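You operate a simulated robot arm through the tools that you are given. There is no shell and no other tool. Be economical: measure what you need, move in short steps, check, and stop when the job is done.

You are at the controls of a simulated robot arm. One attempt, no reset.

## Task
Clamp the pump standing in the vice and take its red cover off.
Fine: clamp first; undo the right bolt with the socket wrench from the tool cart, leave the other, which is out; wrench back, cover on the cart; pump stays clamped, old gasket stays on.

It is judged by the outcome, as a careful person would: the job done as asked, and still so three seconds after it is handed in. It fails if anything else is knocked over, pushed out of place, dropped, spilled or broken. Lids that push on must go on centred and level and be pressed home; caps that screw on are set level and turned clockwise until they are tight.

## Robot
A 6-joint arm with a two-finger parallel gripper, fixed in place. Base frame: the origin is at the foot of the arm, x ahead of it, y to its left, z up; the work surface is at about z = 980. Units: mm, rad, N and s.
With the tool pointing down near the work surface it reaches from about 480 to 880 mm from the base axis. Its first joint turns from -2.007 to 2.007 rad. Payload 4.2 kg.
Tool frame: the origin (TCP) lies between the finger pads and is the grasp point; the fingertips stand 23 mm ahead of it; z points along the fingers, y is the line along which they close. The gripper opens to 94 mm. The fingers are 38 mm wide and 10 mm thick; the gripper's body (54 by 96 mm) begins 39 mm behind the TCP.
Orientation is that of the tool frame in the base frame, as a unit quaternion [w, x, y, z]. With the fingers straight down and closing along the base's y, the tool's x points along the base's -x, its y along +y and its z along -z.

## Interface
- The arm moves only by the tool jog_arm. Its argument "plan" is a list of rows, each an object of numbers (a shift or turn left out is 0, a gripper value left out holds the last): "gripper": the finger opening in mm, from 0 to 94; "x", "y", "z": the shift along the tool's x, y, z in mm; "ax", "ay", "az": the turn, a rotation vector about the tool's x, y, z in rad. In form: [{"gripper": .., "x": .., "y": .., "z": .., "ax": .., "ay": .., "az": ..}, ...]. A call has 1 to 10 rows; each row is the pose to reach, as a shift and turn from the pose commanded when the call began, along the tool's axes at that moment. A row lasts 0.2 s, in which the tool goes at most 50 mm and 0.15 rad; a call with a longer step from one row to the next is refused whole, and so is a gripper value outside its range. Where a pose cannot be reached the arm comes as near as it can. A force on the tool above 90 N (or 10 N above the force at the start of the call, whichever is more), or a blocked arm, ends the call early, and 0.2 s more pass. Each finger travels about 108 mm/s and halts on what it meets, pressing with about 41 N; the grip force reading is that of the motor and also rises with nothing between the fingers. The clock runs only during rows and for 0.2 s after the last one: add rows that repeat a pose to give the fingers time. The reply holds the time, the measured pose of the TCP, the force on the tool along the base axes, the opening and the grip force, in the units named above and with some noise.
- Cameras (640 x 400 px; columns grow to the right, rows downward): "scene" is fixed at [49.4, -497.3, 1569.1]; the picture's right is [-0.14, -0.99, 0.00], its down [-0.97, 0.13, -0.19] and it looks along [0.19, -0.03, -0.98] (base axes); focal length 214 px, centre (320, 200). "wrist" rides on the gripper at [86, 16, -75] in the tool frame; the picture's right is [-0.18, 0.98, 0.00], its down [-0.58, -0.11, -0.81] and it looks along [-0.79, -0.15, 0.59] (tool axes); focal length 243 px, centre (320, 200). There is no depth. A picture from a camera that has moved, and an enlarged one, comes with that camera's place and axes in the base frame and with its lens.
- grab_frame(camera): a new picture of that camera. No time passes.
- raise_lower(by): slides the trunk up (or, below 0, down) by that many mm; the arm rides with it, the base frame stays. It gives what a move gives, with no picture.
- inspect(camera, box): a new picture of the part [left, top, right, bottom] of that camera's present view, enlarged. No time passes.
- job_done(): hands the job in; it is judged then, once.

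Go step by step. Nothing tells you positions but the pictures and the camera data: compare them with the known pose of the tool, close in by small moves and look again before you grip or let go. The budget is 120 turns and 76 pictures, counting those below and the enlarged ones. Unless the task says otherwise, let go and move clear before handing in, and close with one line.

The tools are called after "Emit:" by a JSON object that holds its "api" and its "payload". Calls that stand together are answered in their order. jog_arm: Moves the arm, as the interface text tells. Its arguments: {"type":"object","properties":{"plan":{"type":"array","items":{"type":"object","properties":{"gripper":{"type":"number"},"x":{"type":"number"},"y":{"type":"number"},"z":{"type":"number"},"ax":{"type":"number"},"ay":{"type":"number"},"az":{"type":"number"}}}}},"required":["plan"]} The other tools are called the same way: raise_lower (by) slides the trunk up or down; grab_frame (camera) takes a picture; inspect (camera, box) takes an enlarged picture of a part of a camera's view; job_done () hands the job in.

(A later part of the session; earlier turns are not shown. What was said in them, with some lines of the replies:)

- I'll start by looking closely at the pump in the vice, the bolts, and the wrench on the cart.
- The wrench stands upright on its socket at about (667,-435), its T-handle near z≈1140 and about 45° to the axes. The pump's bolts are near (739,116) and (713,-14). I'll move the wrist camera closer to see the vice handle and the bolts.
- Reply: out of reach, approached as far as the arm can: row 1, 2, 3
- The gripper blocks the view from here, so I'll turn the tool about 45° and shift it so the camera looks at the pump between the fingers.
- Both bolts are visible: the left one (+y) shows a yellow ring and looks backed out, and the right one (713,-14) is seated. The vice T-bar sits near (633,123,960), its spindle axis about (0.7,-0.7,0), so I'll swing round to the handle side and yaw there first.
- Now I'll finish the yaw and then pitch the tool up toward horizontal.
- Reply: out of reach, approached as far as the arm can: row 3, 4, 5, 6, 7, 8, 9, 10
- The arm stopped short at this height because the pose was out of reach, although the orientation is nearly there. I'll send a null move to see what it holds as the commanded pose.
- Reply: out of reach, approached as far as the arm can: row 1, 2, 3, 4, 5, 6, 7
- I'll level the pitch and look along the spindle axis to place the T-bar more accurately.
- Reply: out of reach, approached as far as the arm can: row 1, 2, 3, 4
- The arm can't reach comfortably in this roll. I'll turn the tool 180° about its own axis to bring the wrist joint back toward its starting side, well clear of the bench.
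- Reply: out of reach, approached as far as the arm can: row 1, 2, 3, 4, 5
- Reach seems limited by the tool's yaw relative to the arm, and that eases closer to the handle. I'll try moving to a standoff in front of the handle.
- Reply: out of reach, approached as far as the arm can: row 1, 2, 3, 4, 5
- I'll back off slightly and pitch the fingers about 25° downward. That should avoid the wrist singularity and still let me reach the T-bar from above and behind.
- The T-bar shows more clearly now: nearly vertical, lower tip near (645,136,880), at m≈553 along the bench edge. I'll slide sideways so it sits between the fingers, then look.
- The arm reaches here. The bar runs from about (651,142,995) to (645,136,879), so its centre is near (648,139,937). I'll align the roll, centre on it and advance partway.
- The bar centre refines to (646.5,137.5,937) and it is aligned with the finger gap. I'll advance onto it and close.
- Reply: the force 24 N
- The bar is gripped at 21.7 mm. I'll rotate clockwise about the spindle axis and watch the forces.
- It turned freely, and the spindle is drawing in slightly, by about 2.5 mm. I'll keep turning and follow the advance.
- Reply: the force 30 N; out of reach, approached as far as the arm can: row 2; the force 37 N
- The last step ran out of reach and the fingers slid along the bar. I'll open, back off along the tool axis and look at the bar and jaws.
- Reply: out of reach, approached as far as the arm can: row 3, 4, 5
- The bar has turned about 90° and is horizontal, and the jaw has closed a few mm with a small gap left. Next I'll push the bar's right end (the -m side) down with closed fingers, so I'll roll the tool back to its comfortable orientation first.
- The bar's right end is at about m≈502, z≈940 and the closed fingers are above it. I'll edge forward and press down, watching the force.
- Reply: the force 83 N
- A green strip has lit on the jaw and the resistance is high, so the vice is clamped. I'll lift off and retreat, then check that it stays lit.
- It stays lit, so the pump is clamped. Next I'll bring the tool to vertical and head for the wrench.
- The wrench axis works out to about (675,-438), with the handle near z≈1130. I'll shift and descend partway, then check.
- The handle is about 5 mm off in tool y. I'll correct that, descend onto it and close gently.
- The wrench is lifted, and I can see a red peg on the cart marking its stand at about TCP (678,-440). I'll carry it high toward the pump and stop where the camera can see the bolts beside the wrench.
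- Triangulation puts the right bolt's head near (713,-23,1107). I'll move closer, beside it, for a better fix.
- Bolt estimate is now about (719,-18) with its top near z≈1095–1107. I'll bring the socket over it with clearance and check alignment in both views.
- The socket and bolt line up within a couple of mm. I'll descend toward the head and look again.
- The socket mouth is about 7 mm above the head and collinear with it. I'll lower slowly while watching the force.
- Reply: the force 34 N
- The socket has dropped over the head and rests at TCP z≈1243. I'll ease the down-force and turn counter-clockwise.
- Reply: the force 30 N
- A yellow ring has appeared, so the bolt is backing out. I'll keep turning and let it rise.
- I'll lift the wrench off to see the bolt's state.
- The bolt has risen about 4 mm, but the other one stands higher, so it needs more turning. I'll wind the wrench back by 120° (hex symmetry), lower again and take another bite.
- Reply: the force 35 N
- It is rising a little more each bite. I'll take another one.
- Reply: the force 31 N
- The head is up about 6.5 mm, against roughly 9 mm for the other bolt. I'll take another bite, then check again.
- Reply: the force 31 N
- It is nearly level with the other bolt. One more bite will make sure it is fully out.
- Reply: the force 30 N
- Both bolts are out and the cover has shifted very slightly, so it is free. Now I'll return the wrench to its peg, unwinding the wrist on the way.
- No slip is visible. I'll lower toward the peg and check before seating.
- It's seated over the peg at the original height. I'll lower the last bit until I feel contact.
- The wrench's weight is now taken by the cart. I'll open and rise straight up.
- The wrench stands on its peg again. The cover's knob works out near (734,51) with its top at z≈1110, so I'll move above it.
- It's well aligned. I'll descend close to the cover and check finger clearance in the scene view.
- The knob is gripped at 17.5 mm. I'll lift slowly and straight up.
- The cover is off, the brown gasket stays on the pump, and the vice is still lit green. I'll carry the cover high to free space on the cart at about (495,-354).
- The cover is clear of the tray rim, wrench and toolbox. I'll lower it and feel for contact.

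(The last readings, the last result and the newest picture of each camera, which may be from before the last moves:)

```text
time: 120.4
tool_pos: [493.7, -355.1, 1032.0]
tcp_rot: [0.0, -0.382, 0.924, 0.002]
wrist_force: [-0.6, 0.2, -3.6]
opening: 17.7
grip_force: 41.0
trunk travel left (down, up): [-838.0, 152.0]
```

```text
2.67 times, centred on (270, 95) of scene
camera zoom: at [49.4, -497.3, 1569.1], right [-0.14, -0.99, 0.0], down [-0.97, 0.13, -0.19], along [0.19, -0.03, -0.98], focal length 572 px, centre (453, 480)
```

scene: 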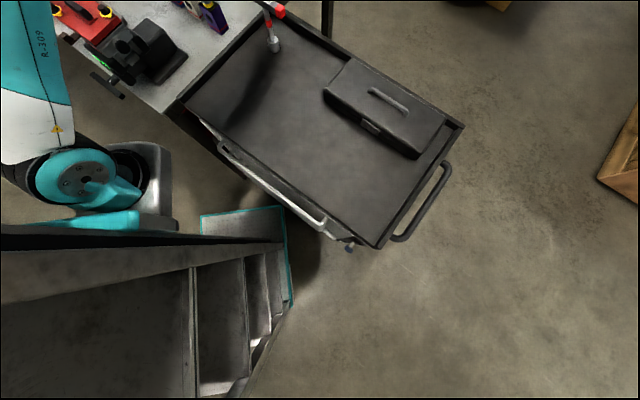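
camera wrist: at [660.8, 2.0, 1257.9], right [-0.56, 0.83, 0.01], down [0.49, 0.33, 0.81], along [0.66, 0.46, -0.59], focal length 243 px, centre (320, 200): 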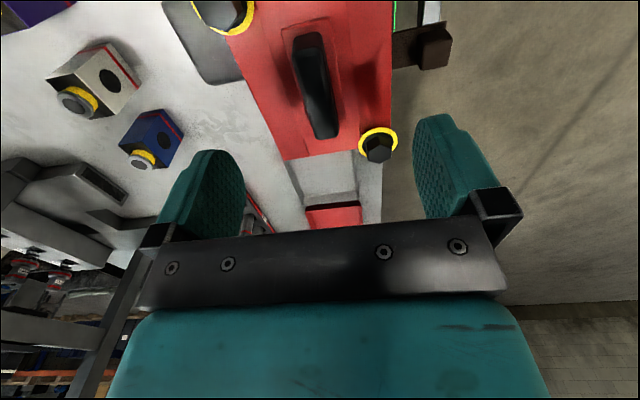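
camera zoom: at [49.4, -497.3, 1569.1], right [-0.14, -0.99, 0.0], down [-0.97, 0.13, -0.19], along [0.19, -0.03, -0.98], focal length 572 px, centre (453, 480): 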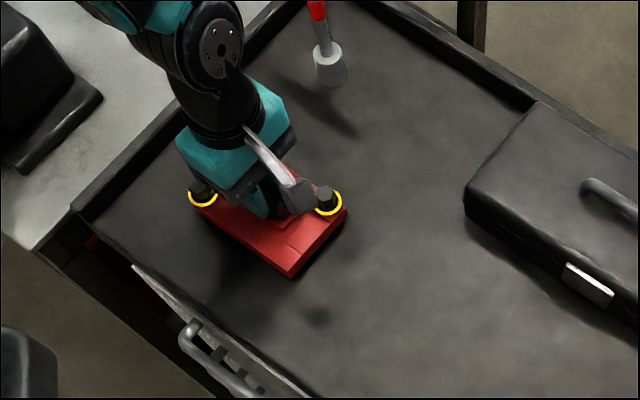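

Emit:
{"api": "jog_arm", "payload": {"plan": [{"z": 1.5}, {"z": 3}, {"z": 4.5}, {"z": 6}]}}

```text
time: 121.4
tool_pos: [494.2, -353.1, 1024.6]
tcp_rot: [0.0, -0.382, 0.924, 0.003]
wrist_force: [-0.6, -0.1, -3.4]
opening: 17.9
grip_force: 41.4
trunk travel left (down, up): [-838.0, 152.0]
```

Emit:
{"api": "jog_arm", "payload": {"plan": [{"z": 1.5}, {"z": 3}, {"z": 4.5}, {"z": 6}]}}

```text
time: 122.4
tool_pos: [493.0, -354.5, 1021.9]
tcp_rot: [0.0, -0.382, 0.924, 0.001]
wrist_force: [-3.1, 3.5, 39.2]
opening: 17.6
grip_force: 40.7
trunk travel left (down, up): [-838.0, 152.0]
```

The cover has touched down. I'll relieve the press, open and lift clear.

Emit:
{"api": "jog_arm", "payload": {"plan": [{"z": -2.5}, {"z": -3}, {"z": -3, "gripper": 25}, {"z": -3, "gripper": 40}, {"z": -3, "gripper": 60}, {"z": -3, "gripper": 60}, {"z": -20}, {"z": -55}, {"z": -100}, {"z": -140}]}}

Emit:
{"api": "jog_arm", "payload": {"plan": [{"x": -20, "y": 0, "z": -30}, {"x": -60, "z": -40}, {"x": -100, "z": -40}, {"x": -140, "z": -40}, {"x": -170, "z": -40}, {"x": -170, "z": -40}]}}

Emit:
{"api": "grab_frame", "payload": {"camera": "scene"}}

Emit:
{"api": "inspect", "payload": {"camera": "scene", "box": [180, 20, 340, 140]}}

Emit:
{"api": "inspect", "payload": {"camera": "scene", "box": [20, 0, 180, 100]}}

```text
time: 124.6
tool_pos: [494.0, -355.4, 1160.4]
tcp_rot: [0.0, -0.382, 0.924, 0.003]
wrist_force: [0.1, -0.3, -0.8]
opening: 60.1
grip_force: 0.0
trunk travel left (down, up): [-838.0, 152.0]
```

```text
time: 126.0
tool_pos: [616.6, -234.3, 1200.4]
tcp_rot: [0.0, -0.382, 0.924, 0.003]
wrist_force: [0.0, -0.7, -0.6]
opening: 60.1
grip_force: 0.0
trunk travel left (down, up): [-838.0, 152.0]
```

```text
6 pictures are left
```

scene: 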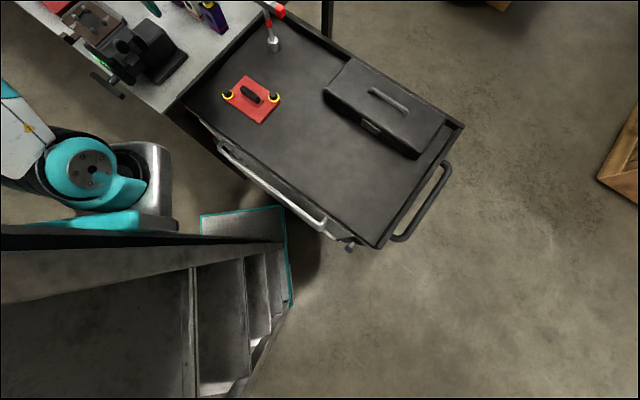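

```text
3.33 times, centred on (260, 80) of scene
camera zoom: at [49.4, -497.3, 1569.1], right [-0.14, -0.99, 0.0], down [-0.97, 0.13, -0.19], along [0.19, -0.03, -0.98], focal length 715 px, centre (520, 600)
```

zoom: 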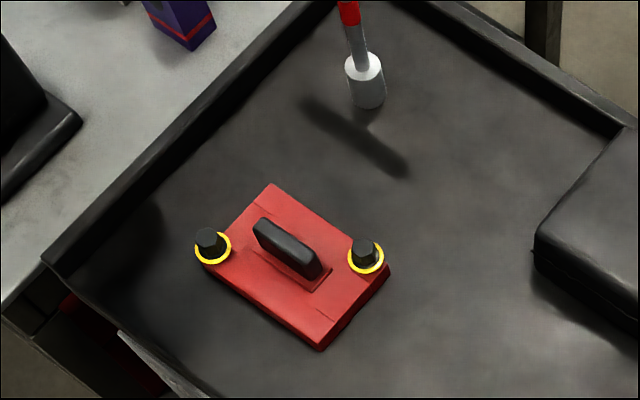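

```text
4.00 times, centred on (100, 50) of scene
camera zoom: at [49.4, -497.3, 1569.1], right [-0.14, -0.99, 0.0], down [-0.97, 0.13, -0.19], along [0.19, -0.03, -0.98], focal length 858 px, centre (1200, 800)
```

zoom: 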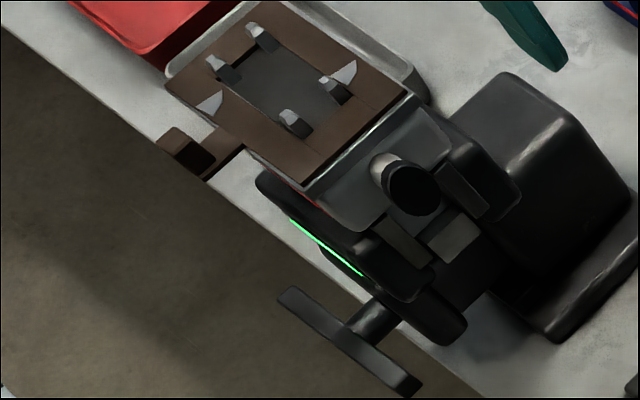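

The cover lies flat on the cart, the wrench is back on its peg, the gasket is still on the pump, and the vice is still lit green. The gripper is empty and clear, so I'm handing in.

Emit:
{"api": "job_done", "payload": {}}

```text
The job is handed in.
```

The job is handed in: the pump is still clamped in the vice, its right bolt is undone, the red cover is on the cart, the wrench is back on its peg, and the old gasket is still on the pump.
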